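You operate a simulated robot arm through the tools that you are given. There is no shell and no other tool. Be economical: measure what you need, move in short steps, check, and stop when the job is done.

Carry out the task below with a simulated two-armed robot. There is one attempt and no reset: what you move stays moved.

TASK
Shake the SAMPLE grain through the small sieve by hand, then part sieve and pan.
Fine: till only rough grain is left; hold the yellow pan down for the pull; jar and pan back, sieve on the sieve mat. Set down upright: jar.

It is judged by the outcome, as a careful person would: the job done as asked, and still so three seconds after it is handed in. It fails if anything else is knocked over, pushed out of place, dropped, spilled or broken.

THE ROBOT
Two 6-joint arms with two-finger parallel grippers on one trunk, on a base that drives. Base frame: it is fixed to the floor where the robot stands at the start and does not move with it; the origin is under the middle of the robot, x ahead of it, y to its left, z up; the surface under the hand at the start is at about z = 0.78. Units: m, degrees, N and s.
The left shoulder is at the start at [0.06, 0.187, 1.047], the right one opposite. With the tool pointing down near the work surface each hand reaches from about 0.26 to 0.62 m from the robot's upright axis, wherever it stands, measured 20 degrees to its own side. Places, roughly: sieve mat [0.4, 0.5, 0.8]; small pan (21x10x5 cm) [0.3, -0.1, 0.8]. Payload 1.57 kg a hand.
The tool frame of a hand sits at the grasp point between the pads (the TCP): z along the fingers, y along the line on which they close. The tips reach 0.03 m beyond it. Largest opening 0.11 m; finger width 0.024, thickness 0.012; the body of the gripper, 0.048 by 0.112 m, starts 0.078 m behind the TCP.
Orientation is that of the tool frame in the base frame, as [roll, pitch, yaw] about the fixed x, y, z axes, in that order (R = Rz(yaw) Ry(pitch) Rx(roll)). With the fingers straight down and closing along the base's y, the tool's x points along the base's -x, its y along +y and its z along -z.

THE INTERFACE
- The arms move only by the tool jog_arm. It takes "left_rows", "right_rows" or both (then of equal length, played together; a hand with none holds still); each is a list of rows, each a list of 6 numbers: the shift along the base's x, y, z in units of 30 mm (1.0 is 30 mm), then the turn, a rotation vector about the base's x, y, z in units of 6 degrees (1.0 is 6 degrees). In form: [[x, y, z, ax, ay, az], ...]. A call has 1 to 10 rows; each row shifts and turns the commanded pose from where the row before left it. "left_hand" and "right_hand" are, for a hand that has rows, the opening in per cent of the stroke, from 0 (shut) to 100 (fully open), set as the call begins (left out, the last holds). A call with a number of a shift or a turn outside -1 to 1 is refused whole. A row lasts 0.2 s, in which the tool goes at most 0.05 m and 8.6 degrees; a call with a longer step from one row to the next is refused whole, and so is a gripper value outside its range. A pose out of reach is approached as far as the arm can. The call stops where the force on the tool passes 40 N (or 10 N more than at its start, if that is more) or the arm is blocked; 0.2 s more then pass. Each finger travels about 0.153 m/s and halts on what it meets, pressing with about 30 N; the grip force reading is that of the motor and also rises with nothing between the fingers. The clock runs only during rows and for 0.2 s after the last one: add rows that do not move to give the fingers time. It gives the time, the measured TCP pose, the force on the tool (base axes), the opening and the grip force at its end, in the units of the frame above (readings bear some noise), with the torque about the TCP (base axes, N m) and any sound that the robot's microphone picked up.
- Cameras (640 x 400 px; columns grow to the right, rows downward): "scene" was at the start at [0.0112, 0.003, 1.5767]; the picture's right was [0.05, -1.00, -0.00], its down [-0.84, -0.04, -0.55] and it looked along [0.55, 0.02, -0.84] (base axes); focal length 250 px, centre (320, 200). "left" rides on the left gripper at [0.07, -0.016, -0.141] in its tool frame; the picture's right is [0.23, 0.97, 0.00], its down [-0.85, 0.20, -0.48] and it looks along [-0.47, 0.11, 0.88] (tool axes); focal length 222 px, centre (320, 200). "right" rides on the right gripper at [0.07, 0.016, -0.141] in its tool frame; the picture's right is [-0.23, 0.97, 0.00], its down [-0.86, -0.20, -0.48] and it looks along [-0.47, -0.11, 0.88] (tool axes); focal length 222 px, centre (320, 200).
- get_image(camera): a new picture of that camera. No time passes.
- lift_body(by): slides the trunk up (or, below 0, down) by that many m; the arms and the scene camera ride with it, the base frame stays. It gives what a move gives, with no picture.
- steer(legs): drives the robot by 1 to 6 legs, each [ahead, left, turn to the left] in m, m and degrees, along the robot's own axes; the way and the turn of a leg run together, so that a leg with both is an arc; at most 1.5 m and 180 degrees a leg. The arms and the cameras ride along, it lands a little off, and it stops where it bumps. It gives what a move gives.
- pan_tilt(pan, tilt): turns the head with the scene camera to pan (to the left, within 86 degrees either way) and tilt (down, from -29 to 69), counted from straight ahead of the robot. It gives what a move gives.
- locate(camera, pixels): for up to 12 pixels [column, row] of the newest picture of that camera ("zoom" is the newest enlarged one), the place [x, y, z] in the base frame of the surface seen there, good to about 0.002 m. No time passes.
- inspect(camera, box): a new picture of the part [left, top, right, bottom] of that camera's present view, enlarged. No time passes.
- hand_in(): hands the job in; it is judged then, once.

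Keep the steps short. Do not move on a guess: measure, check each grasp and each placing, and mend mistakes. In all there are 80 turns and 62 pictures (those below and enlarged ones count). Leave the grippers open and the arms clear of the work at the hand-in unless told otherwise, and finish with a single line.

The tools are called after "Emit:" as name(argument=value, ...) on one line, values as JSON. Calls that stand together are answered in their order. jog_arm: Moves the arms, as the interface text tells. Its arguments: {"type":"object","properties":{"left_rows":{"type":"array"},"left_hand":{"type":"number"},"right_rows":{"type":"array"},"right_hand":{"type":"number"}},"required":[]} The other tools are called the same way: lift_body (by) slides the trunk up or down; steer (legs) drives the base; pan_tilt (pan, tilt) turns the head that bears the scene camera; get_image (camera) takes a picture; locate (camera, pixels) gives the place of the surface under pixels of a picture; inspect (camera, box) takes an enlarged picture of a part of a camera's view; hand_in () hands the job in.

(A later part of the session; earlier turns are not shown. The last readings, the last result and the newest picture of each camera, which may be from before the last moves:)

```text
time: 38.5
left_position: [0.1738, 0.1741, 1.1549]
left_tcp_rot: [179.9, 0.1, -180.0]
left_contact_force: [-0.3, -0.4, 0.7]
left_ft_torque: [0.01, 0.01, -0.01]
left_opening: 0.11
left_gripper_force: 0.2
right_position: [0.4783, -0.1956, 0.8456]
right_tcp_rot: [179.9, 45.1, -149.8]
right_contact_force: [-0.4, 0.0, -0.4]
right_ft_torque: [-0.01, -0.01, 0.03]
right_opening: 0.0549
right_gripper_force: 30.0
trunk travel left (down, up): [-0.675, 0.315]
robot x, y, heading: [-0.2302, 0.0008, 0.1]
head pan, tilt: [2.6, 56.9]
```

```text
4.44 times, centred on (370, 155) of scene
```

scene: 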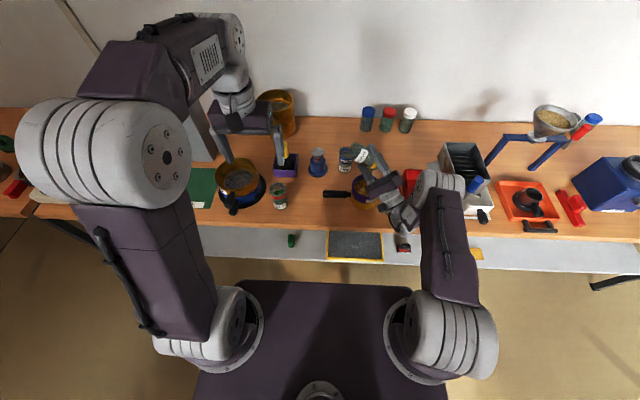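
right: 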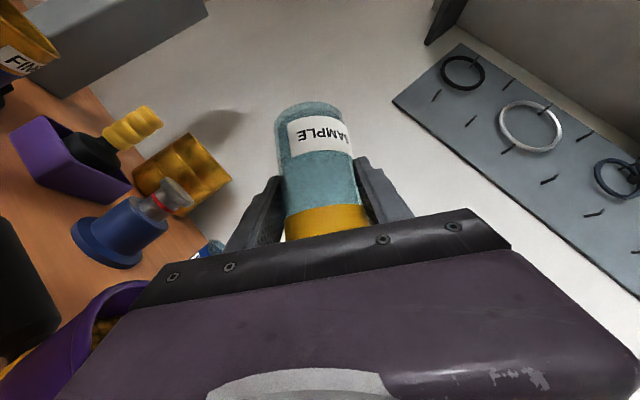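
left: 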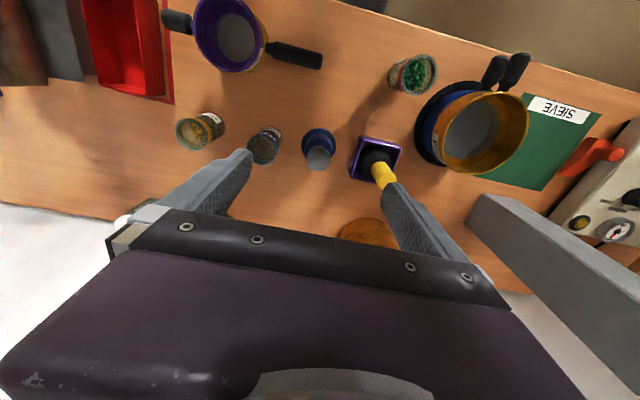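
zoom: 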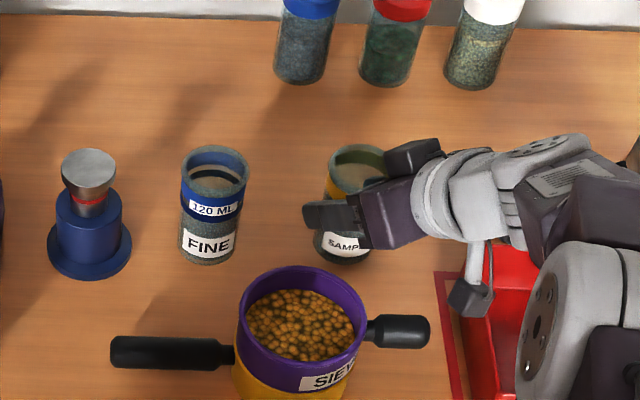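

No spill is visible. I'll lower the last millimetres until contact, then open.

Emit:
jog_arm(right_rows=[[0, 0, -0.12, 0, 0, 0], [0, 0, -0.1, 0, 0, 0], [0, 0, 0, 0, 0, 0]])

Emit:
jog_arm(right_rows=[[0, 0, 0, 0, 0, 0], [0, 0, 0, 0, 0, 0]], right_hand=100)

Emit:
jog_arm(right_rows=[[-0.5, -0.29, 0.58, 0, 0, 0], [-0.5, -0.29, 0.58, 0, 0, 0], [-0.5, -0.29, 0.58, 0, 0, 0], [-0.5, -0.29, 0.58, 0, 0, 0], [-0.3, -0.4, 0.6, 0, 0, 0]])

Emit:
inspect(camera="scene", box=[290, 100, 450, 220])

```text
time: 39.2
left_position: [0.1732, 0.1755, 1.1557]
left_tcp_rot: [179.9, 0.0, -179.9]
left_contact_force: [-0.2, 1.2, -0.5]
left_ft_torque: [0.0, -0.02, -0.01]
left_opening: 0.11
left_gripper_force: 0.1
right_position: [0.4766, -0.1958, 0.8383]
right_tcp_rot: [-179.9, 45.1, -149.8]
right_contact_force: [0.8, 0.0, 2.5]
right_ft_torque: [-0.04, 0.02, -0.01]
right_opening: 0.055
right_gripper_force: 30.2
trunk travel left (down, up): [-0.675, 0.315]
robot x, y, heading: [-0.2329, -0.0009, -0.0]
head pan, tilt: [2.6, 56.9]
```

```text
time: 39.9
left_position: [0.175, 0.1725, 1.1554]
left_tcp_rot: [-180.0, 0.0, -179.9]
left_contact_force: [0.9, -0.3, 0.5]
left_ft_torque: [-0.01, 0.0, -0.01]
left_opening: 0.1101
left_gripper_force: 0.1
right_position: [0.4758, -0.1958, 0.8388]
right_tcp_rot: [179.9, 45.2, -149.9]
right_contact_force: [0.3, 0.2, -0.5]
right_ft_torque: [-0.03, 0.0, 0.0]
right_opening: 0.1101
right_gripper_force: 0.1
trunk travel left (down, up): [-0.675, 0.315]
robot x, y, heading: [-0.2308, -0.0024, 0.3]
head pan, tilt: [2.6, 56.9]
```

```text
time: 41.0
left_position: [0.1731, 0.1735, 1.1553]
left_tcp_rot: [179.9, -0.1, 179.9]
left_contact_force: [-0.2, 0.5, 0.5]
left_ft_torque: [-0.01, 0.0, -0.01]
left_opening: 0.1098
left_gripper_force: 0.0
right_position: [0.409, -0.2418, 0.9262]
right_tcp_rot: [179.8, 45.1, -149.9]
right_contact_force: [-0.5, -1.2, 0.0]
right_ft_torque: [0.01, 0.02, 0.03]
right_opening: 0.1097
right_gripper_force: 0.3
trunk travel left (down, up): [-0.675, 0.315]
robot x, y, heading: [-0.232, 0.0013, -0.1]
head pan, tilt: [2.6, 56.9]
```

```text
3.33 times, centred on (370, 160) of scene
```

zoom: 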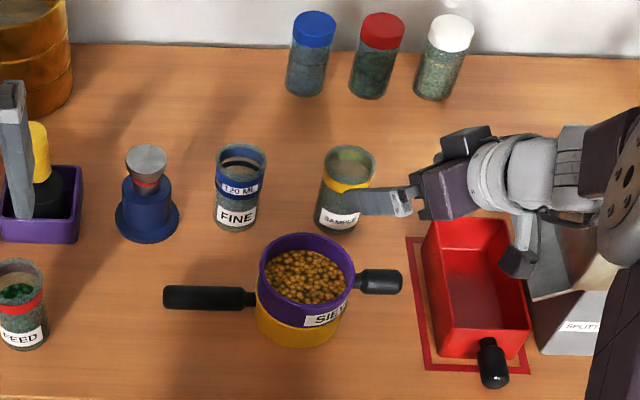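

The jar stands upright in its place, and yellow rough grain plus fines sit in the sieve. Next I raise the right hand, turn it fingers-down and yaw both hands so their fingers close along x, to grip the two handles that lie along y.

Emit:
jog_arm(right_rows=[[-0.3, 0, 0.75, 0, 0, 0], [-0.3, 0, 0.75, -0.47, 0.81, 0], [-0.3, 0, 0.75, -0.47, 0.81, 0], [-0.3, 0, 0.75, -0.47, 0.81, 0], [-0.3, 0, 0.75, -0.47, 0.81, 0], [-0.3, 0, 0.75, -0.47, 0.81, 0], [-0.3, 0, 0.75, -0.47, 0.81, 0], [-0.3, 0, 0.75, -0.47, 0.81, 0], [-0.3, 0, 0, -0.47, 0.81, 0]], left_rows=[[0, 0, 0, 0, 0, -1], [0, 0, 0, 0, 0, -1], [0, 0, 0, 0, 0, -1], [0, 0, 0, 0, 0, -1], [0, 0, 0, 0, 0, -1], [0, 0, 0, 0, 0, -1], [0, 0, 0, 0, 0, -1], [0, 0, 0, 0, 0, -1], [0, 0, 0, 0, 0, -1]])

Emit:
jog_arm(right_rows=[[0, 0, 0, 0, 0, 1], [0, 0, 0, 0, 0, 1], [0, 0, 0, 0, 0, 1], [0, 0, 0, 0, 0, 1], [0, 0, 0, 0, 0, 1], [0, 0, 0, 0, 0, 1], [0, 0, 0, 0, 0, 1], [0, 0, 0, 0, 0, 1], [0, 0, 0, 0, 0, 1], [0, 0, 0, 0, 0, 1]], left_rows=[[0, 0, 0, 0, 0, -1], [0, 0, 0, 0, 0, -1], [0, 0, 0, 0, 0, -1], [0, 0, 0, 0, 0, -1], [0, 0, 0, 0, 0, -1], [0, 0, 0, 0, 0, -1], [0, 0, 0, 0, 0, 0], [0, 0, 0, 0, 0, 0], [0, 0, 0, 0, 0, 0], [0, 0, 0, 0, 0, 0]])

Emit:
steer(legs=[[0.13, 0, 0]])

Emit:
get_image(camera="scene")

```text
time: 43.0
left_position: [0.1743, 0.1735, 1.1552]
left_tcp_rot: [-179.9, 0.0, 125.8]
left_contact_force: [0.3, 0.4, 0.2]
left_ft_torque: [-0.06, 0.01, -0.02]
left_opening: 0.11
left_gripper_force: 0.1
right_position: [0.3267, -0.2432, 1.1055]
right_tcp_rot: [179.9, -0.1, -149.9]
right_contact_force: [0.8, 0.0, -0.3]
right_ft_torque: [-0.01, 0.0, 0.01]
right_opening: 0.1101
right_gripper_force: 0.0
trunk travel left (down, up): [-0.675, 0.315]
robot x, y, heading: [-0.231, -0.0048, 0.0]
head pan, tilt: [2.6, 56.9]
```

```text
time: 45.2
left_position: [0.1741, 0.1731, 1.1555]
left_tcp_rot: [-179.9, 0.0, 90.0]
left_contact_force: [-0.7, 0.4, -0.7]
left_ft_torque: [-0.02, -0.02, -0.02]
left_opening: 0.1101
left_gripper_force: 0.0
right_position: [0.327, -0.2427, 1.1049]
right_tcp_rot: [179.9, 0.1, -89.8]
right_contact_force: [0.5, -0.1, 0.1]
right_ft_torque: [-0.04, -0.01, -0.01]
right_opening: 0.1104
right_gripper_force: 0.2
trunk travel left (down, up): [-0.675, 0.315]
robot x, y, heading: [-0.2327, -0.0048, 0.0]
head pan, tilt: [2.6, 56.9]
```

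```text
time: 46.5
left_position: [0.3032, 0.1741, 1.1566]
left_tcp_rot: [180.0, 0.0, 89.8]
left_contact_force: [-0.5, -0.2, -0.6]
left_ft_torque: [0.02, -0.04, 0.02]
left_opening: 0.1099
left_gripper_force: 0.0
right_position: [0.4551, -0.244, 1.106]
right_tcp_rot: [179.9, 0.1, -89.9]
right_contact_force: [0.2, 0.1, 0.2]
right_ft_torque: [-0.03, -0.01, 0.0]
right_opening: 0.11
right_gripper_force: 0.0
trunk travel left (down, up): [-0.675, 0.315]
robot x, y, heading: [-0.1043, -0.0019, -0.2]
head pan, tilt: [2.6, 56.9]
```

```text
30 pictures are left
```

scene: 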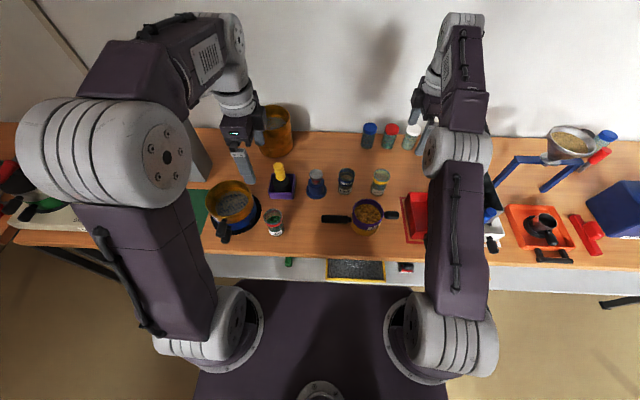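

Both hands are oriented. Next I'll measure both handles precisely in an enlarged picture.

Emit:
inspect(camera="scene", box=[315, 185, 411, 245])

Emit:
locate(camera="zoom", pixels=[[50, 225], [100, 227], [160, 230], [205, 230], [510, 195], [545, 195], [480, 197], [250, 180], [345, 105], [435, 160], [345, 260], [330, 300]])

```text
6.67 times, centred on (363, 215) of scene
```

zoom: 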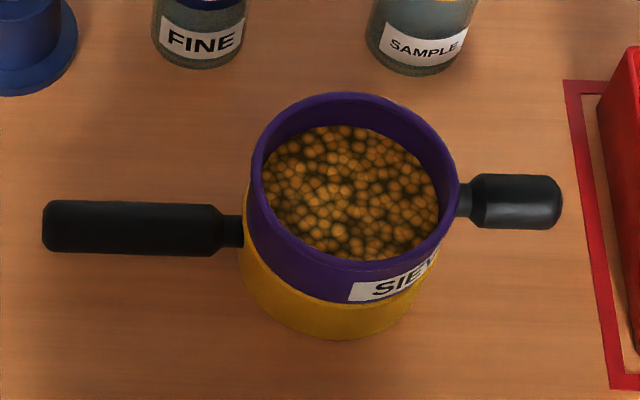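

```text
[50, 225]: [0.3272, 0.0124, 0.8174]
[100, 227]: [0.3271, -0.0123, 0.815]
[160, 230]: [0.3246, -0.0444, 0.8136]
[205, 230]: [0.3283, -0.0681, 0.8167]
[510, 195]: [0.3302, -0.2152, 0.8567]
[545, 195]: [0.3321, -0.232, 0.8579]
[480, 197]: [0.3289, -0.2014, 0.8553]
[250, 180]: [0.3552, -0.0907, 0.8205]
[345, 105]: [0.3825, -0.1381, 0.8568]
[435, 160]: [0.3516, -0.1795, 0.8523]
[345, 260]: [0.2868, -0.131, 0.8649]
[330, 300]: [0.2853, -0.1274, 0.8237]
```

The pan handle is at x 0.327, y -0.075…0.015, top z 0.816. The sieve handle is at x 0.331, y -0.20…-0.24, top z 0.857. I'll bring both open hands above them.

Emit:
jog_arm(left_rows=[[0.08, -0.664, -0.855, 0, 0, 0], [0.08, -0.664, -0.855, 0, 0, 0], [0.08, -0.664, -0.855, 0, 0, 0], [0.08, -0.664, -0.855, 0, 0, 0], [0.08, -0.664, -0.855, 0, 0, 0], [0.08, -0.664, -0.855, 0, 0, 0], [0.08, -0.664, -0.855, 0, 0, 0], [0.08, -0.664, -0.855, 0, 0, 0], [0.08, -0.664, -0.855, 0, 0, 0], [0.08, -0.664, -0.855, 0, 0, 0]], right_rows=[[-0.415, 0.087, -0.587, 0, 0, 0], [-0.415, 0.087, -0.587, 0, 0, 0], [-0.415, 0.087, -0.587, 0, 0, 0], [-0.415, 0.087, -0.587, 0, 0, 0], [-0.415, 0.087, -0.587, 0, 0, 0], [-0.415, 0.087, -0.587, 0, 0, 0], [-0.415, 0.087, -0.587, 0, 0, 0], [-0.415, 0.087, -0.587, 0, 0, 0], [-0.415, 0.087, -0.587, 0, 0, 0], [-0.415, 0.087, -0.587, 0, 0, 0]])

Emit:
get_image(camera="scene")

```text
time: 48.7
left_position: [0.3255, -0.0242, 0.8979]
left_tcp_rot: [-180.0, 0.0, 90.0]
left_contact_force: [0.5, -0.5, -0.2]
left_ft_torque: [0.02, 0.01, 0.01]
left_opening: 0.1102
left_gripper_force: 0.1
right_position: [0.3331, -0.2168, 0.93]
right_tcp_rot: [179.9, 0.2, -89.9]
right_contact_force: [0.4, -0.7, -0.8]
right_ft_torque: [0.02, 0.01, 0.01]
right_opening: 0.1101
right_gripper_force: 0.0
trunk travel left (down, up): [-0.675, 0.315]
robot x, y, heading: [-0.1009, 0.0006, 0.1]
head pan, tilt: [2.6, 56.9]
```

```text
28 pictures are left
```

scene: 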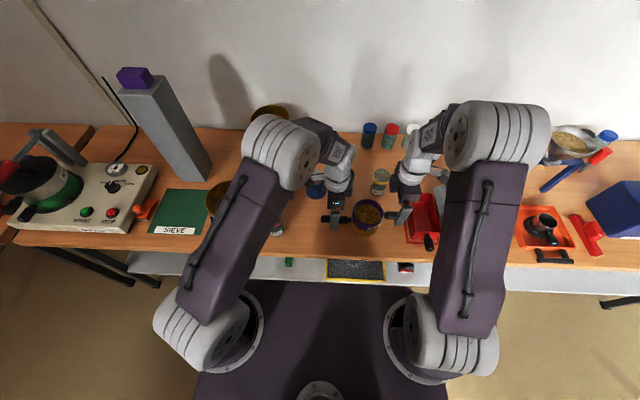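

Both hands are aligned. I'll descend 8 cm, then close both.

Emit:
jog_arm(left_rows=[[0, 0, -0.7, 0, 0, 0], [0, 0, -0.7, 0, 0, 0], [0, 0, -0.7, 0, 0, 0], [0, 0, -0.55, 0, 0, 0]], right_rows=[[-0.07, 0, -0.7, 0, 0, 0], [0, 0, -0.7, 0, 0, 0], [0, 0, -0.7, 0, 0, 0], [0, 0, -0.55, 0, 0, 0]])

Emit:
jog_arm(left_rows=[[0, 0, 0, 0, 0, 0], [0, 0, 0, 0, 0, 0], [0, 0, 0, 0, 0, 0], [0, 0, 0, 0, 0, 0]], right_rows=[[0, 0, 0, 0, 0, 0], [0, 0, 0, 0, 0, 0], [0, 0, 0, 0, 0, 0], [0, 0, 0, 0, 0, 0]], left_hand=0, right_hand=0)

Emit:
inspect(camera="scene", box=[315, 180, 423, 250])

```text
time: 49.7
left_position: [0.3289, -0.0243, 0.8178]
left_tcp_rot: [-180.0, 0.0, 90.0]
left_contact_force: [0.3, 0.0, -0.1]
left_ft_torque: [0.0, 0.02, 0.02]
left_opening: 0.1099
left_gripper_force: 0.1
right_position: [0.3309, -0.2183, 0.8485]
right_tcp_rot: [179.9, 0.2, -90.0]
right_contact_force: [-0.5, -0.3, -0.5]
right_ft_torque: [-0.01, -0.01, 0.03]
right_opening: 0.1098
right_gripper_force: 0.0
trunk travel left (down, up): [-0.675, 0.315]
robot x, y, heading: [-0.1019, 0.0006, 0.1]
head pan, tilt: [2.6, 56.9]
```

```text
time: 50.7
left_position: [0.3279, -0.0236, 0.8194]
left_tcp_rot: [180.0, 0.0, 90.0]
left_contact_force: [1.7, -0.1, 0.3]
left_ft_torque: [0.08, -0.02, 0.29]
left_opening: 0.0273
left_gripper_force: 30.0
right_position: [0.3295, -0.2183, 0.8493]
right_tcp_rot: [-180.0, 0.1, -89.9]
right_contact_force: [-1.4, -1.0, 2.6]
right_ft_torque: [0.1, -0.01, 0.18]
right_opening: 0.0271
right_gripper_force: 30.0
trunk travel left (down, up): [-0.675, 0.315]
robot x, y, heading: [-0.1031, -0.0001, 0.0]
head pan, tilt: [2.6, 56.9]
```

```text
5.71 times, centred on (369, 215) of scene
```

zoom: 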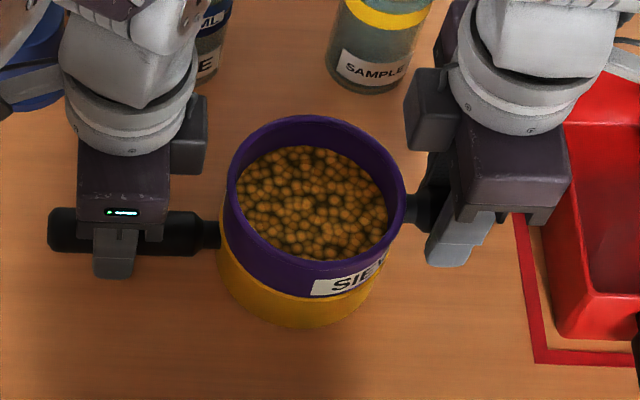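

Both grips are firm (0.027 each). I'll lift both 2 cm together, moving back 2 cm, then test a short synchronous shake along x.

Emit:
jog_arm(left_rows=[[0, 0, 0.4, 0, 0, 0], [0, 0, 0.4, 0, 0, 0], [-0.4, 0, 0, 0, 0, 0], [-0.3, 0, 0, 0, 0, 0], [0.6, 0, 0, 0, 0, 0], [-0.6, 0, 0, 0, 0, 0], [0.6, 0, 0, 0, 0, 0], [-0.6, 0, 0, 0, 0, 0], [0.6, 0, 0, 0, 0, 0], [-0.6, 0, 0, 0, 0, 0]], right_rows=[[0, 0, 0.4, 0, 0, 0], [0, 0, 0.4, 0, 0, 0], [-0.4, 0, 0, 0, 0, 0], [-0.3, 0, 0, 0, 0, 0], [0.6, 0, 0, 0, 0, 0], [-0.6, 0, 0, 0, 0, 0], [0.6, 0, 0, 0, 0, 0], [-0.6, 0, 0, 0, 0, 0], [0.6, 0, 0, 0, 0, 0], [-0.6, 0, 0, 0, 0, 0]])

Emit:
inspect(camera="scene", box=[315, 185, 411, 245])

```text
time: 52.9
left_position: [0.3049, -0.0262, 0.8428]
left_tcp_rot: [-180.0, 0.0, 89.9]
left_contact_force: [0.8, 15.8, 2.3]
left_ft_torque: [-0.38, 0.0, 0.07]
left_opening: 0.0271
left_gripper_force: 29.7
right_position: [0.3069, -0.2174, 0.8736]
right_tcp_rot: [-180.0, 0.1, -89.9]
right_contact_force: [-0.2, -16.5, -4.9]
right_ft_torque: [-0.7, -0.06, 0.02]
right_opening: 0.0274
right_gripper_force: 30.4
trunk travel left (down, up): [-0.675, 0.315]
robot x, y, heading: [-0.1029, -0.0023, 0.0]
head pan, tilt: [2.6, 56.9]
```

```text
6.67 times, centred on (363, 215) of scene
```

zoom: 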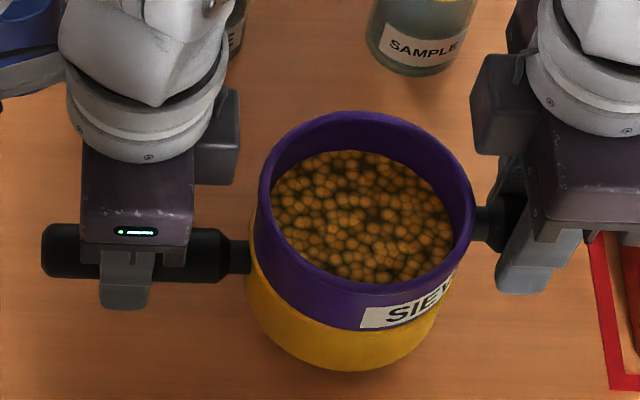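

The shake works and the grain stays in. There is a mild squeeze between the hands, so I'll relax 1.5 mm and shake longer.

Emit:
jog_arm(left_rows=[[0.7, 0.06, 0, 0, 0, 0], [-0.7, 0, 0, 0, 0, 0], [0.7, 0, 0, 0, 0, 0], [-0.7, 0, 0, 0, 0, 0], [0.7, 0, 0, 0, 0, 0], [-0.7, 0, 0, 0, 0, 0], [0.7, 0, 0, 0, 0, 0], [-0.7, 0, 0, 0, 0, 0], [0.7, 0, 0, 0, 0, 0], [-0.7, 0, 0, 0, 0, 0]], right_rows=[[0.7, 0, 0, 0, 0, 0], [-0.7, 0, 0, 0, 0, 0], [0.7, 0, 0, 0, 0, 0], [-0.7, 0, 0, 0, 0, 0], [0.7, 0, 0, 0, 0, 0], [-0.7, 0, 0, 0, 0, 0], [0.7, 0, 0, 0, 0, 0], [-0.7, 0, 0, 0, 0, 0], [0.7, 0, 0, 0, 0, 0], [-0.7, 0, 0, 0, 0, 0]])

Emit:
jog_arm(left_rows=[[0.7, 0, 0, 0, 0, 0], [-0.7, 0, 0, 0, 0, 0], [0.7, 0, 0, 0, 0, 0], [-0.7, 0, 0, 0, 0, 0], [0.7, 0, 0, 0, 0, 0], [-0.7, 0, 0, 0, 0, 0], [0.7, 0, 0, 0, 0, 0], [-0.7, 0, 0, 0, 0, 0], [0.7, 0, 0, 0, 0, 0], [-0.7, 0, 0, 0, 0, 0]], right_rows=[[0.7, 0, 0, 0, 0, 0], [-0.7, 0, 0, 0, 0, 0], [0.7, 0, 0, 0, 0, 0], [-0.7, 0, 0, 0, 0, 0], [0.7, 0, 0, 0, 0, 0], [-0.7, 0, 0, 0, 0, 0], [0.7, 0, 0, 0, 0, 0], [-0.7, 0, 0, 0, 0, 0], [0.7, 0, 0, 0, 0, 0], [-0.7, 0, 0, 0, 0, 0]])

Emit:
inspect(camera="scene", box=[335, 190, 399, 230])

```text
time: 55.1
left_position: [0.3065, -0.0251, 0.845]
left_tcp_rot: [-179.9, -0.1, 90.1]
left_contact_force: [-1.7, 17.9, 1.0]
left_ft_torque: [-0.32, -0.01, -0.09]
left_opening: 0.0272
left_gripper_force: 30.2
right_position: [0.3084, -0.2167, 0.8746]
right_tcp_rot: [-180.0, 0.1, -89.9]
right_contact_force: [1.2, -17.9, -3.8]
right_ft_torque: [-0.66, -0.08, -0.16]
right_opening: 0.0273
right_gripper_force: 29.9
trunk travel left (down, up): [-0.675, 0.315]
robot x, y, heading: [-0.1056, 0.0001, 0.1]
head pan, tilt: [2.6, 56.9]
```

```text
time: 57.3
left_position: [0.3051, -0.0221, 0.8427]
left_tcp_rot: [179.8, 0.1, 90.0]
left_contact_force: [-0.9, -15.9, 3.2]
left_ft_torque: [-0.14, -0.05, -0.02]
left_opening: 0.0271
left_gripper_force: 29.9
right_position: [0.3068, -0.2158, 0.8756]
right_tcp_rot: [-180.0, 0.2, -89.9]
right_contact_force: [-0.8, 15.9, -4.9]
right_ft_torque: [-0.08, -0.02, -0.05]
right_opening: 0.0273
right_gripper_force: 30.2
trunk travel left (down, up): [-0.675, 0.315]
robot x, y, heading: [-0.1024, -0.0029, 0.3]
head pan, tilt: [2.6, 56.9]
```

```text
10.00 times, centred on (367, 210) of scene
```

zoom: 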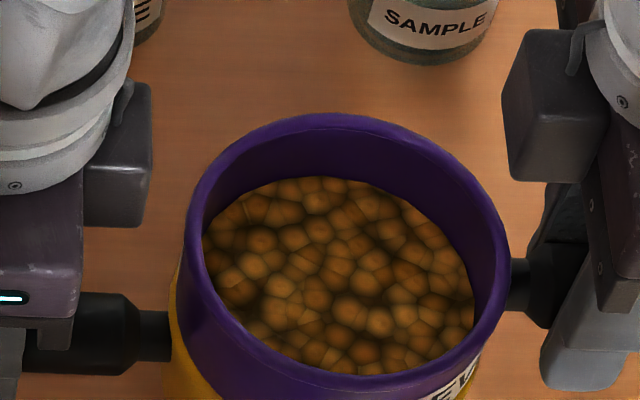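

It isn't clear yet that all the fines are through. I'll shake more, with a stronger stroke.

Emit:
jog_arm(left_rows=[[1, 0, 0, 0, 0, 0], [-1, 0, 0, 0, 0, 0], [1, 0, 0, 0, 0, 0], [-1, 0, 0, 0, 0, 0], [1, 0, 0, 0, 0, 0], [-1, 0, 0, 0, 0, 0], [1, 0, 0, 0, 0, 0], [-1, 0, 0, 0, 0, 0], [1, 0, 0, 0, 0, 0], [-1, 0, 0, 0, 0, 0]], right_rows=[[1, 0, 0, 0, 0, 0], [-1, 0, 0, 0, 0, 0], [1, 0, 0, 0, 0, 0], [-1, 0, 0, 0, 0, 0], [1, 0, 0, 0, 0, 0], [-1, 0, 0, 0, 0, 0], [1, 0, 0, 0, 0, 0], [-1, 0, 0, 0, 0, 0], [1, 0, 0, 0, 0, 0], [-1, 0, 0, 0, 0, 0]])

Emit:
jog_arm(left_rows=[[1, 0, 0, 0, 0, 0], [-1, 0, 0, 0, 0, 0], [1, 0, 0, 0, 0, 0], [-1, 0, 0, 0, 0, 0], [1, 0, 0, 0, 0, 0], [-1, 0, 0, 0, 0, 0], [1, 0, 0, 0, 0, 0], [-1, 0, 0, 0, 0, 0], [1, 0, 0, 0, 0, 0], [-1, 0, 0, 0, 0, 0]], right_rows=[[1, 0, 0, 0, 0, 0], [-1, 0, 0, 0, 0, 0], [1, 0, 0, 0, 0, 0], [-1, 0, 0, 0, 0, 0], [1, 0, 0, 0, 0, 0], [-1, 0, 0, 0, 0, 0], [1, 0, 0, 0, 0, 0], [-1, 0, 0, 0, 0, 0], [1, 0, 0, 0, 0, 0], [-1, 0, 0, 0, 0, 0]])

Emit:
inspect(camera="scene", box=[335, 190, 399, 230])

```text
time: 59.5
left_position: [0.3059, -0.0218, 0.8431]
left_tcp_rot: [179.8, 0.0, 90.0]
left_contact_force: [-0.5, 12.0, 1.6]
left_ft_torque: [-0.16, -0.02, 0.06]
left_opening: 0.027
left_gripper_force: 30.0
right_position: [0.3082, -0.217, 0.8767]
right_tcp_rot: [-179.9, 0.2, -89.8]
right_contact_force: [-0.5, -11.8, -4.3]
right_ft_torque: [-0.77, -0.05, -0.05]
right_opening: 0.027
right_gripper_force: 30.2
trunk travel left (down, up): [-0.675, 0.315]
robot x, y, heading: [-0.0985, 0.0034, 0.2]
head pan, tilt: [2.6, 56.9]
```

```text
time: 61.7
left_position: [0.3066, -0.0258, 0.8462]
left_tcp_rot: [179.9, -0.1, 89.9]
left_contact_force: [-2.3, 23.3, -5.5]
left_ft_torque: [0.39, -0.1, -0.1]
left_opening: 0.0274
left_gripper_force: 30.2
right_position: [0.3062, -0.215, 0.8742]
right_tcp_rot: [-180.0, 0.2, -89.9]
right_contact_force: [1.6, -24.1, 2.4]
right_ft_torque: [-0.35, -0.07, -0.26]
right_opening: 0.027
right_gripper_force: 29.9
trunk travel left (down, up): [-0.675, 0.315]
robot x, y, heading: [-0.1045, -0.0026, 0.1]
head pan, tilt: [2.6, 56.9]
```

```text
10.00 times, centred on (367, 210) of scene
```

zoom: 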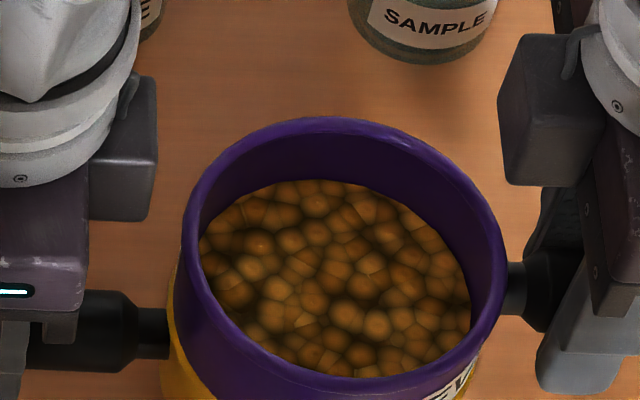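

I'll measure the grain surface height now, shake again, and compare, to see whether anything is still passing.

Emit:
locate(camera="zoom", pixels=[[330, 250], [280, 280], [390, 280], [340, 320], [300, 215], [340, 125], [210, 220], [488, 220]])

Emit:
jog_arm(left_rows=[[1, 0.05, 0, 0, 0, 0], [-1, 0, 0, 0, 0, 0], [1, 0, 0, 0, 0, 0], [-1, 0, 0, 0, 0, 0], [1, 0, 0, 0, 0, 0], [-1, 0, 0, 0, 0, 0], [1, 0, 0, 0, 0, 0], [-1, 0, 0, 0, 0, 0], [1, 0, 0, 0, 0, 0], [-1, 0, 0, 0, 0, 0]], right_rows=[[1, 0, 0, 0, 0, 0], [-1, 0, 0, 0, 0, 0], [1, 0, 0, 0, 0, 0], [-1, 0, 0, 0, 0, 0], [1, 0, 0, 0, 0, 0], [-1, 0, 0, 0, 0, 0], [1, 0, 0, 0, 0, 0], [-1, 0, 0, 0, 0, 0], [1, 0, 0, 0, 0, 0], [-1, 0, 0, 0, 0, 0]])

Emit:
jog_arm(left_rows=[[1, 0, 0, 0, 0, 0], [-1, 0, 0, 0, 0, 0], [1, 0, 0, 0, 0, 0], [-1, 0, 0, 0, 0, 0], [1, 0, 0, 0, 0, 0], [-1, 0, 0, 0, 0, 0], [1, 0, 0, 0, 0, 0], [-1, 0, 0, 0, 0, 0], [1, 0, 0, 0, 0, 0], [-1, 0, 0, 0, 0, 0]], right_rows=[[1, 0, 0, 0, 0, 0], [-1, 0, 0, 0, 0, 0], [1, 0, 0, 0, 0, 0], [-1, 0, 0, 0, 0, 0], [1, 0, 0, 0, 0, 0], [-1, 0, 0, 0, 0, 0], [1, 0, 0, 0, 0, 0], [-1, 0, 0, 0, 0, 0], [1, 0, 0, 0, 0, 0], [-1, 0, 0, 0, 0, 0]])

Emit:
inspect(camera="scene", box=[335, 190, 399, 230])

Emit:
locate(camera="zoom", pixels=[[330, 250], [280, 280], [390, 280], [340, 320], [300, 215], [340, 125], [210, 220], [488, 220]])

```text
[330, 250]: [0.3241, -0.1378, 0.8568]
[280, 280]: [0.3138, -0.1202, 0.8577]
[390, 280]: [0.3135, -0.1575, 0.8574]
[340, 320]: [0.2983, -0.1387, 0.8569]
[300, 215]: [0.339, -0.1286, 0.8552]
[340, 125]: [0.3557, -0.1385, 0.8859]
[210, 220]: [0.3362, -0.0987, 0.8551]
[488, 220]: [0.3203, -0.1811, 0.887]
```

```text
time: 63.9
left_position: [0.3058, -0.0225, 0.845]
left_tcp_rot: [179.7, 0.0, 90.1]
left_contact_force: [0.9, -21.6, 1.3]
left_ft_torque: [-0.23, -0.04, 0.2]
left_opening: 0.0271
left_gripper_force: 29.8
right_position: [0.3084, -0.2186, 0.8769]
right_tcp_rot: [-179.8, 0.0, -89.8]
right_contact_force: [-3.1, 21.0, -4.9]
right_ft_torque: [0.24, 0.03, 0.06]
right_opening: 0.027
right_gripper_force: 30.4
trunk travel left (down, up): [-0.675, 0.315]
robot x, y, heading: [-0.0993, -0.0023, -0.1]
head pan, tilt: [2.6, 56.9]
```

```text
time: 66.1
left_position: [0.3052, -0.0231, 0.8431]
left_tcp_rot: [-180.0, -0.2, 90.0]
left_contact_force: [-2.0, 15.8, 1.0]
left_ft_torque: [-0.32, -0.06, -0.16]
left_opening: 0.0272
left_gripper_force: 29.9
right_position: [0.3058, -0.2185, 0.877]
right_tcp_rot: [179.9, 0.1, -89.9]
right_contact_force: [1.3, -16.8, -4.0]
right_ft_torque: [-0.72, -0.06, -0.19]
right_opening: 0.0272
right_gripper_force: 30.0
trunk travel left (down, up): [-0.675, 0.315]
robot x, y, heading: [-0.1049, -0.0, -0.1]
head pan, tilt: [2.6, 56.9]
```

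```text
10.00 times, centred on (367, 210) of scene
```

zoom: 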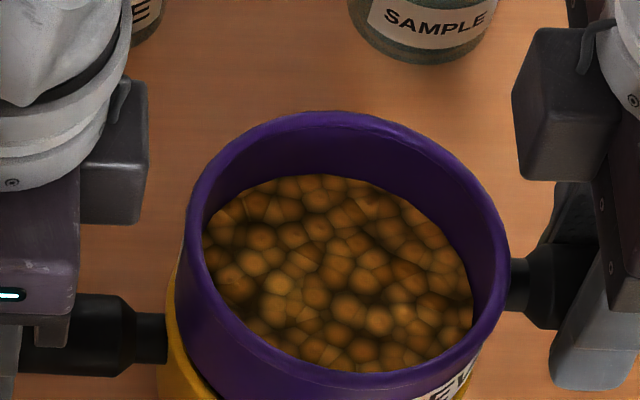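

```text
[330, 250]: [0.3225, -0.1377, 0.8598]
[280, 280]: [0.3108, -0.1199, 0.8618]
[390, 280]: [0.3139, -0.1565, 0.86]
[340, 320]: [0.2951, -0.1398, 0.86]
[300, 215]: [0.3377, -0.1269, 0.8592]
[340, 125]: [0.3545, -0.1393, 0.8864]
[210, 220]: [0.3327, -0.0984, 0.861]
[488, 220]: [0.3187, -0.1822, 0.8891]
```

The bed depth is now steady (about 27–28 mm below the rim) and it looks all rough. I'll do another round, mixing x and small y strokes to be sure, then compare again.

Emit:
jog_arm(left_rows=[[1, 0.3, 0, 0, 0, 0], [-1, -0.3, 0, 0, 0, 0], [1, 0.3, 0, 0, 0, 0], [-1, -0.3, 0, 0, 0, 0], [1, 0.3, 0, 0, 0, 0], [-1, -0.3, 0, 0, 0, 0], [1, 0.3, 0, 0, 0, 0], [-1, -0.3, 0, 0, 0, 0], [1, 0.3, 0, 0, 0, 0], [-1, -0.3, 0, 0, 0, 0]], right_rows=[[1, 0.3, 0, 0, 0, 0], [-1, -0.3, 0, 0, 0, 0], [1, 0.3, 0, 0, 0, 0], [-1, -0.3, 0, 0, 0, 0], [1, 0.3, 0, 0, 0, 0], [-1, -0.3, 0, 0, 0, 0], [1, 0.3, 0, 0, 0, 0], [-1, -0.3, 0, 0, 0, 0], [1, 0.3, 0, 0, 0, 0], [-1, -0.3, 0, 0, 0, 0]])

Emit:
jog_arm(left_rows=[[1, 0, 0, 0, 0, 0], [-1, 0, 0, 0, 0, 0], [1, 0, 0, 0, 0, 0], [-1, 0, 0, 0, 0, 0], [1, 0, 0, 0, 0, 0], [-1, 0, 0, 0, 0, 0], [1, 0, 0, 0, 0, 0], [-1, 0, 0, 0, 0, 0], [1, 0, 0, 0, 0, 0], [-1, 0, 0, 0, 0, 0]], right_rows=[[1, 0, 0, 0, 0, 0], [-1, 0, 0, 0, 0, 0], [1, 0, 0, 0, 0, 0], [-1, 0, 0, 0, 0, 0], [1, 0, 0, 0, 0, 0], [-1, 0, 0, 0, 0, 0], [1, 0, 0, 0, 0, 0], [-1, 0, 0, 0, 0, 0], [1, 0, 0, 0, 0, 0], [-1, 0, 0, 0, 0, 0]])

Emit:
jog_arm(left_rows=[[1, 0, 0, 0, 0, 0], [-1, 0, 0, 0, 0, 0], [1, 0, 0, 0, 0, 0], [-1, 0, 0, 0, 0, 0], [1, 0, 0, 0, 0, 0], [-1, 0, 0, 0, 0, 0], [1, 0, 0, 0, 0, 0], [-1, 0, 0, 0, 0, 0], [1, 0, 0, 0, 0, 0], [-1, 0, 0, 0, 0, 0]], right_rows=[[1, 0, 0, 0, 0, 0], [-1, 0, 0, 0, 0, 0], [1, 0, 0, 0, 0, 0], [-1, 0, 0, 0, 0, 0], [1, 0, 0, 0, 0, 0], [-1, 0, 0, 0, 0, 0], [1, 0, 0, 0, 0, 0], [-1, 0, 0, 0, 0, 0], [1, 0, 0, 0, 0, 0], [-1, 0, 0, 0, 0, 0]])

Emit:
inspect(camera="scene", box=[335, 190, 399, 230])

Emit:
locate(camera="zoom", pixels=[[330, 250], [280, 280], [390, 280], [340, 320], [300, 215], [340, 125]])

```text
time: 68.3
left_position: [0.3024, -0.0222, 0.8428]
left_tcp_rot: [180.0, -0.1, 90.0]
left_contact_force: [0.7, -9.5, -5.1]
left_ft_torque: [0.22, -0.04, 0.18]
left_opening: 0.0275
left_gripper_force: 30.1
right_position: [0.3065, -0.2185, 0.8756]
right_tcp_rot: [-179.9, 0.2, -89.9]
right_contact_force: [-1.4, 8.6, -0.8]
right_ft_torque: [0.62, -0.04, 0.06]
right_opening: 0.027
right_gripper_force: 30.0
trunk travel left (down, up): [-0.675, 0.315]
robot x, y, heading: [-0.1025, -0.001, 0.3]
head pan, tilt: [2.6, 56.9]
```

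```text
time: 70.5
left_position: [0.304, -0.022, 0.8462]
left_tcp_rot: [-180.0, -0.2, 90.0]
left_contact_force: [0.7, 4.3, -0.1]
left_ft_torque: [-0.03, -0.01, 0.21]
left_opening: 0.0273
left_gripper_force: 29.9
right_position: [0.308, -0.2186, 0.8755]
right_tcp_rot: [-179.8, 0.1, -89.9]
right_contact_force: [-1.4, -6.1, -3.3]
right_ft_torque: [-0.45, -0.04, 0.03]
right_opening: 0.027
right_gripper_force: 30.3
trunk travel left (down, up): [-0.675, 0.315]
robot x, y, heading: [-0.103, -0.0003, 0.1]
head pan, tilt: [2.6, 56.9]
```

```text
time: 72.7
left_position: [0.304, -0.0232, 0.8456]
left_tcp_rot: [179.9, 0.0, 89.9]
left_contact_force: [-3.7, 2.6, -6.1]
left_ft_torque: [0.47, 0.0, -0.33]
left_opening: 0.0271
left_gripper_force: 30.0
right_position: [0.3056, -0.2164, 0.8739]
right_tcp_rot: [-179.9, 0.1, -89.9]
right_contact_force: [3.7, -3.8, 3.3]
right_ft_torque: [0.2, -0.19, -0.43]
right_opening: 0.027
right_gripper_force: 30.5
trunk travel left (down, up): [-0.675, 0.315]
robot x, y, heading: [-0.1002, 0.001, -0.3]
head pan, tilt: [2.6, 56.9]
```

```text
10.00 times, centred on (367, 210) of scene
```

zoom: 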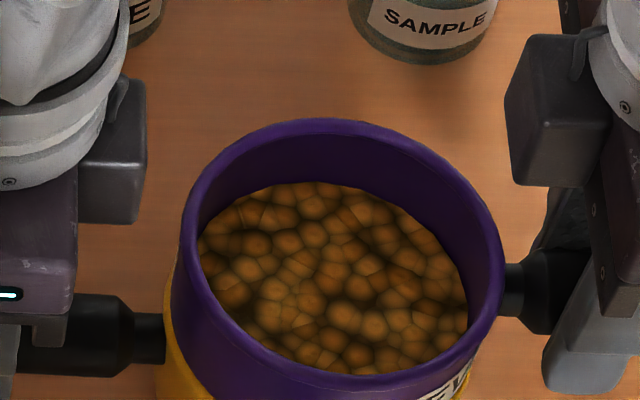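

```text
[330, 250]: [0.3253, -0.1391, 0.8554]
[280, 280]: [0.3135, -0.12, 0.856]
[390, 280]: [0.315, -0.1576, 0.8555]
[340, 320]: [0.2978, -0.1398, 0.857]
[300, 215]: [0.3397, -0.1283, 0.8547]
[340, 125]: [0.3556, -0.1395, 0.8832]
```

The bed is unchanged in depth and look over the last rounds, so the fines should be through. I'll lower both to the table at the pan's original spot (x≈0.306, y shifted 5 mm back).

Emit:
jog_arm(left_rows=[[0.06, -0.08, -0.2, 0, 0, 0], [0, -0.08, -0.2, 0, 0, 0], [0, 0, -0.2, 0, 0, 0], [0, 0, -0.15, 0, 0, 0], [0, 0, -0.12, 0, 0, 0], [0, 0, 0, 0, 0, 0]], right_rows=[[0.04, -0.08, -0.2, 0, 0, 0], [0, -0.08, -0.2, 0, 0, 0], [0, 0, -0.2, 0, 0, 0], [0, 0, -0.15, 0, 0, 0], [0, 0, -0.12, 0, 0, 0], [0, 0, 0, 0, 0, 0]])

Emit:
inspect(camera="scene", box=[315, 185, 411, 245])

Emit:
locate(camera="zoom", pixels=[[65, 265], [200, 260], [340, 115], [262, 210], [460, 200], [300, 340]])

```text
time: 74.1
left_position: [0.3068, -0.0275, 0.8212]
left_tcp_rot: [179.4, 0.2, 89.9]
left_contact_force: [1.2, -3.4, 19.4]
left_ft_torque: [-0.56, -0.01, 0.08]
left_opening: 0.0273
left_gripper_force: 30.0
right_position: [0.3076, -0.2209, 0.8506]
right_tcp_rot: [-179.8, 0.1, -89.9]
right_contact_force: [-5.1, 2.2, 25.4]
right_ft_torque: [-0.05, 0.02, -0.05]
right_opening: 0.0275
right_gripper_force: 30.6
trunk travel left (down, up): [-0.675, 0.315]
robot x, y, heading: [-0.1009, 0.0003, -0.1]
head pan, tilt: [2.6, 56.9]
```

```text
6.67 times, centred on (363, 215) of scene
```

zoom: 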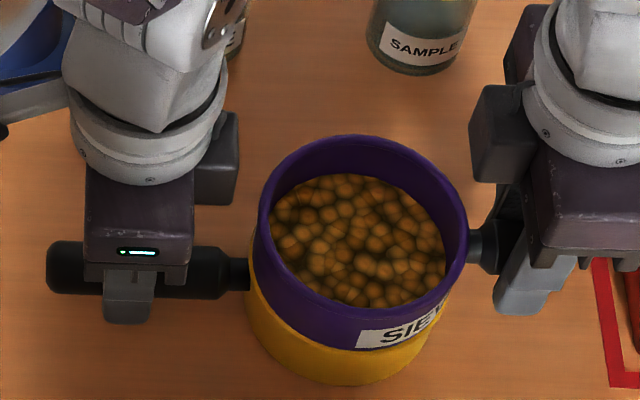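

```text
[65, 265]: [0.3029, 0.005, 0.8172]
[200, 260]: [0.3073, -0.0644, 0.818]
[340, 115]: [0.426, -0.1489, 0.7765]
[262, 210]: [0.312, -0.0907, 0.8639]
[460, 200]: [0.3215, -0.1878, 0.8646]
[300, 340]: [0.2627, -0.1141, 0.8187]
```

Seated on the table at the original spot, with the left hand pressing the pan down. I'll pull the sieve straight up with the right hand, gently, while the left holds.

Emit:
jog_arm(left_rows=[[0, 0, 0, 0, 0, 0], [0, 0, 0, 0, 0, 0], [0, 0, 0, 0, 0, 0], [0, 0, 0, 0, 0, 0]], right_rows=[[0, 0, 0.2, 0, 0, 0], [0, 0, 0.2, 0, 0, 0], [0, 0, 0.2, 0, 0, 0], [0, 0, 0.2, 0, 0, 0]])

Emit:
inspect(camera="scene", box=[315, 185, 411, 245])

```text
time: 75.1
left_position: [0.3081, -0.0252, 0.8179]
left_tcp_rot: [-179.9, 0.0, 90.1]
left_contact_force: [1.2, 1.7, 5.6]
left_ft_torque: [-0.4, -0.04, 0.07]
left_opening: 0.0272
left_gripper_force: 29.7
right_position: [0.3111, -0.2224, 0.8719]
right_tcp_rot: [-180.0, 0.1, -89.9]
right_contact_force: [0.6, -0.2, -0.8]
right_ft_torque: [-0.12, -0.02, -0.01]
right_opening: 0.0272
right_gripper_force: 30.7
trunk travel left (down, up): [-0.675, 0.315]
robot x, y, heading: [-0.1008, -0.0025, -0.3]
head pan, tilt: [2.6, 56.9]
```

```text
6.67 times, centred on (363, 215) of scene
```

zoom: 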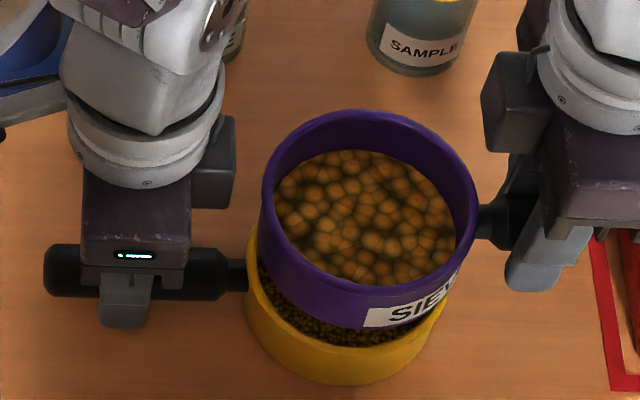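

They parted cleanly, and fine grain is visible in the pan. I'll lift the sieve well clear.

Emit:
jog_arm(right_rows=[[0, 0, 0.5, 0, 0, 0], [0, 0, 0.7, 0, 0, 0], [0, 0, 0.7, 0, 0, 0], [0, 0, 0.7, 0, 0, 0], [0, 0, 0.7, 0, 0, 0], [0, 0, 0.7, 0, 0, 0], [0, 0, 0.7, 0, 0, 0], [0, 0, 0.7, 0, 0, 0], [0, 0, 0.7, 0, 0, 0], [0, 0, 0.7, 0, 0, 0]])

Emit:
get_image(camera="scene")

Emit:
inspect(camera="scene", box=[315, 155, 443, 245])

```text
time: 77.3
left_position: [0.3079, -0.0264, 0.818]
left_tcp_rot: [179.9, 0.0, 89.9]
left_contact_force: [0.2, -0.5, -1.5]
left_ft_torque: [0.15, -0.02, 0.03]
left_opening: 0.027
left_gripper_force: 29.6
right_position: [0.3094, -0.2226, 1.0778]
right_tcp_rot: [180.0, 0.1, -89.8]
right_contact_force: [-0.4, -0.2, -1.9]
right_ft_torque: [-0.1, 0.0, 0.0]
right_opening: 0.0271
right_gripper_force: 30.3
trunk travel left (down, up): [-0.675, 0.315]
robot x, y, heading: [-0.1016, 0.0002, -0.0]
head pan, tilt: [2.6, 56.9]
```

```text
19 pictures are left
```

scene: 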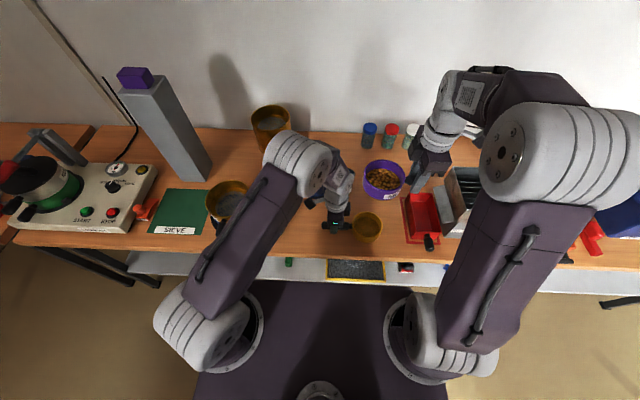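

```text
4.44 times, centred on (379, 200) of scene
```

zoom: 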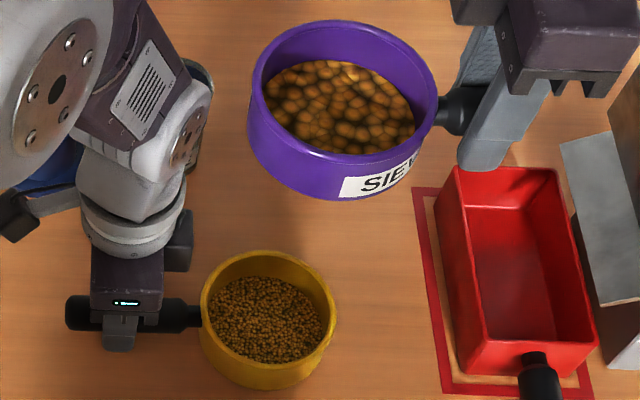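

The pan holds fine grain and the sieve only rough. I'll release the pan handle and raise the left hand, and measure the sieve mat and its neighbours.

Emit:
locate(camera="scene", pixels=[[168, 191], [204, 192], [196, 232], [151, 232], [180, 208], [209, 198], [218, 230], [222, 184], [148, 206], [150, 90], [205, 178], [140, 175]])

Emit:
jog_arm(left_rows=[[0, 0, 0, 0, 0, 0], [0, 0, 0, 0, 0, 0], [0, 0, 0, 0, 0, 0]], left_hand=100)

Emit:
jog_arm(left_rows=[[0, 0, 0.7, 0, 0, 0], [0, 0, 0.9, 0, 0, 0], [0, 0, 0.9, 0, 0, 0], [0, 0, 0.9, 0, 0, 0], [0, 0, 0.9, 0, 0, 0], [0, 0, 0.9, 0, 0, 0], [0, 0, 1, 0, 0, 0], [0, 0, 1, 0, 0, 0], [0, 0, 1, 0, 0, 0], [0, 0, 1, 0, 0, 0]])

```text
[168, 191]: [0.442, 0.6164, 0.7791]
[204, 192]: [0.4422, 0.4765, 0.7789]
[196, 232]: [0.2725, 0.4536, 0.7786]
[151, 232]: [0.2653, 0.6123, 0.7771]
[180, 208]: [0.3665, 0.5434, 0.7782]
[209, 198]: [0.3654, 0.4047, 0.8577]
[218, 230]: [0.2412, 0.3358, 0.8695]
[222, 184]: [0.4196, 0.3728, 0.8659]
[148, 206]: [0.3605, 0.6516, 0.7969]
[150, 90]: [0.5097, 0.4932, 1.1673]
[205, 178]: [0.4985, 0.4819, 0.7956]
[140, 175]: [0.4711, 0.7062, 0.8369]
```

```text
time: 78.1
left_position: [0.3082, -0.0263, 0.8172]
left_tcp_rot: [-180.0, -0.1, 90.1]
left_contact_force: [0.0, -0.4, 0.0]
left_ft_torque: [-0.01, -0.02, -0.01]
left_opening: 0.1102
left_gripper_force: 0.1
right_position: [0.3101, -0.2223, 1.0771]
right_tcp_rot: [179.8, 0.1, -89.9]
right_contact_force: [0.0, 1.3, -1.5]
right_ft_torque: [-0.12, -0.02, -0.02]
right_opening: 0.0269
right_gripper_force: 30.1
trunk travel left (down, up): [-0.675, 0.315]
robot x, y, heading: [-0.1013, -0.0023, 0.0]
head pan, tilt: [2.6, 56.9]
```

```text
time: 80.3
left_position: [0.3094, -0.0261, 1.094]
left_tcp_rot: [180.0, 0.0, 90.0]
left_contact_force: [0.5, -0.2, 0.5]
left_ft_torque: [0.02, -0.03, 0.03]
left_opening: 0.1102
left_gripper_force: 0.1
right_position: [0.3077, -0.2215, 1.0769]
right_tcp_rot: [-180.0, 0.1, -89.9]
right_contact_force: [-0.4, 0.4, -2.5]
right_ft_torque: [-0.12, -0.02, -0.01]
right_opening: 0.0272
right_gripper_force: 29.9
trunk travel left (down, up): [-0.675, 0.315]
robot x, y, heading: [-0.1019, -0.0015, 0.0]
head pan, tilt: [2.6, 56.9]
```

The pan is released. The mat spans x 0.265–0.442 and y 0.455–0.613, and the big sieve's edge is at y≈0.41. The carried sieve is high (bottom above z 1.03), so I'll drive 0.67 m left and put the mat within the right hand's reach.

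Emit:
steer(legs=[[0, 0.67, 0]])

Emit:
get_image(camera="scene")

```text
time: 84.1
left_position: [0.3097, 0.6621, 1.0931]
left_tcp_rot: [-179.9, 0.0, 90.3]
left_contact_force: [0.0, 0.3, -0.3]
left_ft_torque: [-0.03, 0.04, 0.01]
left_opening: 0.1102
left_gripper_force: 0.1
right_position: [0.3081, 0.4658, 1.0774]
right_tcp_rot: [179.9, 0.2, -89.7]
right_contact_force: [-0.3, -0.5, -0.9]
right_ft_torque: [-0.14, 0.04, 0.02]
right_opening: 0.0272
right_gripper_force: 30.1
trunk travel left (down, up): [-0.675, 0.315]
robot x, y, heading: [-0.1005, 0.6853, -0.0]
head pan, tilt: [2.6, 56.9]
```

```text
17 pictures are left
```

scene: 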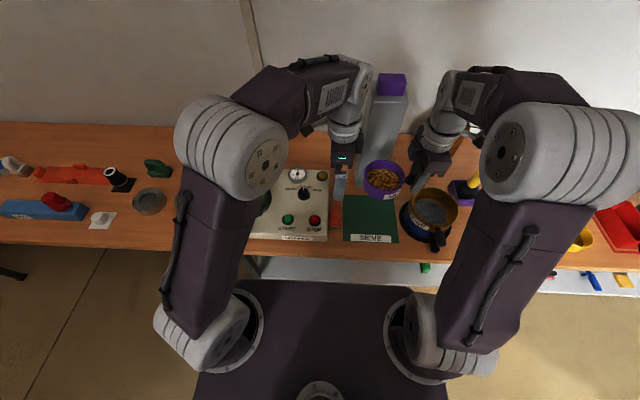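

The drive landed with the right hand at y 0.466. I'll re-measure the mat and neighbours from this view, then go over the mat.

Emit:
locate(camera="scene", pixels=[[346, 240], [397, 240], [346, 200], [372, 222], [396, 202], [401, 222], [408, 205], [408, 228], [432, 240], [383, 178], [372, 238], [336, 215]])

```text
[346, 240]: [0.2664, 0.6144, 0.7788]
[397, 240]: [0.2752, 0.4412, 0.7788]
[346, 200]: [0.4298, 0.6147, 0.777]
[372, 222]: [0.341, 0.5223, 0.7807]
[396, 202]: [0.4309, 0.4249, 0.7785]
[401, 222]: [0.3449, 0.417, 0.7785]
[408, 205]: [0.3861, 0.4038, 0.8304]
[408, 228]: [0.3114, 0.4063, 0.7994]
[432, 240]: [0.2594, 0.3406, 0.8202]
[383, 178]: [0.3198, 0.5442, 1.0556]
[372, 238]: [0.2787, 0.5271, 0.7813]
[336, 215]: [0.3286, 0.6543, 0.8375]
```

The mat centre is about (0.352,0.525). I'll move over it and lower to TCP z≈0.86.

Emit:
jog_arm(right_rows=[[0.29, -0.05, -0.7, 0, 0, 0], [0.29, -0.05, -0.7, 0, 0, 0], [0.29, -0.05, -0.7, 0, 0, 0], [0.29, -0.05, -0.7, 0, 0, 0], [0.29, -0.05, -0.7, 0, 0, 0], [0, 0, -0.75, 0, 0, 0], [0, 0, -0.75, 0, 0, 0], [0, 0, -0.75, 0, 0, 0], [0, 0, -0.75, 0, 0, 0], [0, 0, -0.7, 0, 0, 0]])

Emit:
inspect(camera="scene", box=[320, 160, 464, 250])

Emit:
locate(camera="zoom", pixels=[[240, 140], [240, 170], [240, 195], [240, 210], [200, 120], [290, 120]])

```text
time: 86.3
left_position: [0.3082, 0.6619, 1.0938]
left_tcp_rot: [-179.9, 0.1, 90.3]
left_contact_force: [0.5, 0.3, -0.4]
left_ft_torque: [-0.01, 0.01, -0.01]
left_opening: 0.1101
left_gripper_force: 0.0
right_position: [0.3536, 0.4588, 0.8621]
right_tcp_rot: [179.9, 0.2, -89.7]
right_contact_force: [0.4, -0.3, -1.3]
right_ft_torque: [-0.15, 0.01, -0.02]
right_opening: 0.027
right_gripper_force: 29.8
trunk travel left (down, up): [-0.675, 0.315]
robot x, y, heading: [-0.1017, 0.6885, 0.2]
head pan, tilt: [2.6, 56.9]
```

```text
4.44 times, centred on (392, 205) of scene
```

zoom: 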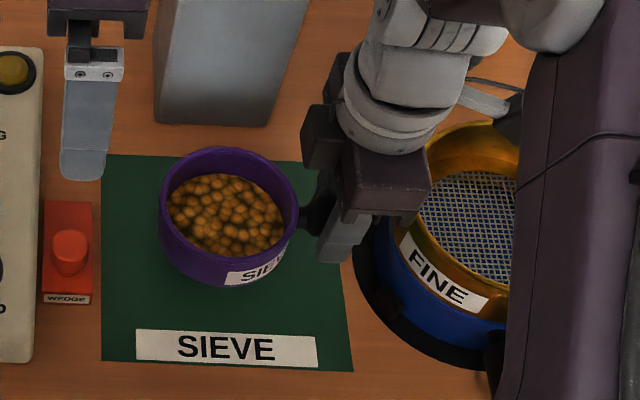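

```text
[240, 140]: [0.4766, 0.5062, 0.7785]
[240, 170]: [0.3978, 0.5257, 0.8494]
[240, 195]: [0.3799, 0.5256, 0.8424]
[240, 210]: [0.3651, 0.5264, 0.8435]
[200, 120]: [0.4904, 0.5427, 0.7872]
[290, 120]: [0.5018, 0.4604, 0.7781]
```

The sieve is centred over the mat. I'll lower it slowly and watch the force for contact.

Emit:
jog_arm(right_rows=[[0, 0, -0.3, 0, 0, 0], [0, 0, -0.2, 0, 0, 0], [0, 0, -0.2, 0, 0, 0], [0, 0, -0.15, 0, 0, 0], [0, 0, 0, 0, 0, 0]])

Emit:
jog_arm(right_rows=[[0, 0, -0.1, 0, 0, 0], [0, 0, -0.1, 0, 0, 0], [0, 0, 0, 0, 0, 0]])

```text
time: 87.5
left_position: [0.3081, 0.662, 1.0933]
left_tcp_rot: [180.0, 0.0, 90.3]
left_contact_force: [-0.2, 0.3, 0.8]
left_ft_torque: [0.0, -0.04, 0.02]
left_opening: 0.1099
left_gripper_force: 0.1
right_position: [0.3517, 0.4593, 0.8364]
right_tcp_rot: [179.9, 0.2, -89.7]
right_contact_force: [-0.2, 0.8, -1.5]
right_ft_torque: [-0.13, -0.05, 0.0]
right_opening: 0.0271
right_gripper_force: 30.4
trunk travel left (down, up): [-0.675, 0.315]
robot x, y, heading: [-0.1055, 0.6874, 0.3]
head pan, tilt: [2.6, 56.9]
```

```text
time: 88.3
left_position: [0.309, 0.6615, 1.0942]
left_tcp_rot: [-180.0, 0.0, 90.2]
left_contact_force: [0.2, -0.3, -0.1]
left_ft_torque: [-0.01, 0.0, 0.01]
left_opening: 0.1097
left_gripper_force: 0.0
right_position: [0.351, 0.459, 0.8285]
right_tcp_rot: [179.9, 0.1, -89.7]
right_contact_force: [-0.6, 0.3, -1.4]
right_ft_torque: [-0.11, 0.0, -0.02]
right_opening: 0.0273
right_gripper_force: 29.5
trunk travel left (down, up): [-0.675, 0.315]
robot x, y, heading: [-0.103, 0.6892, 0.3]
head pan, tilt: [2.6, 56.9]
```

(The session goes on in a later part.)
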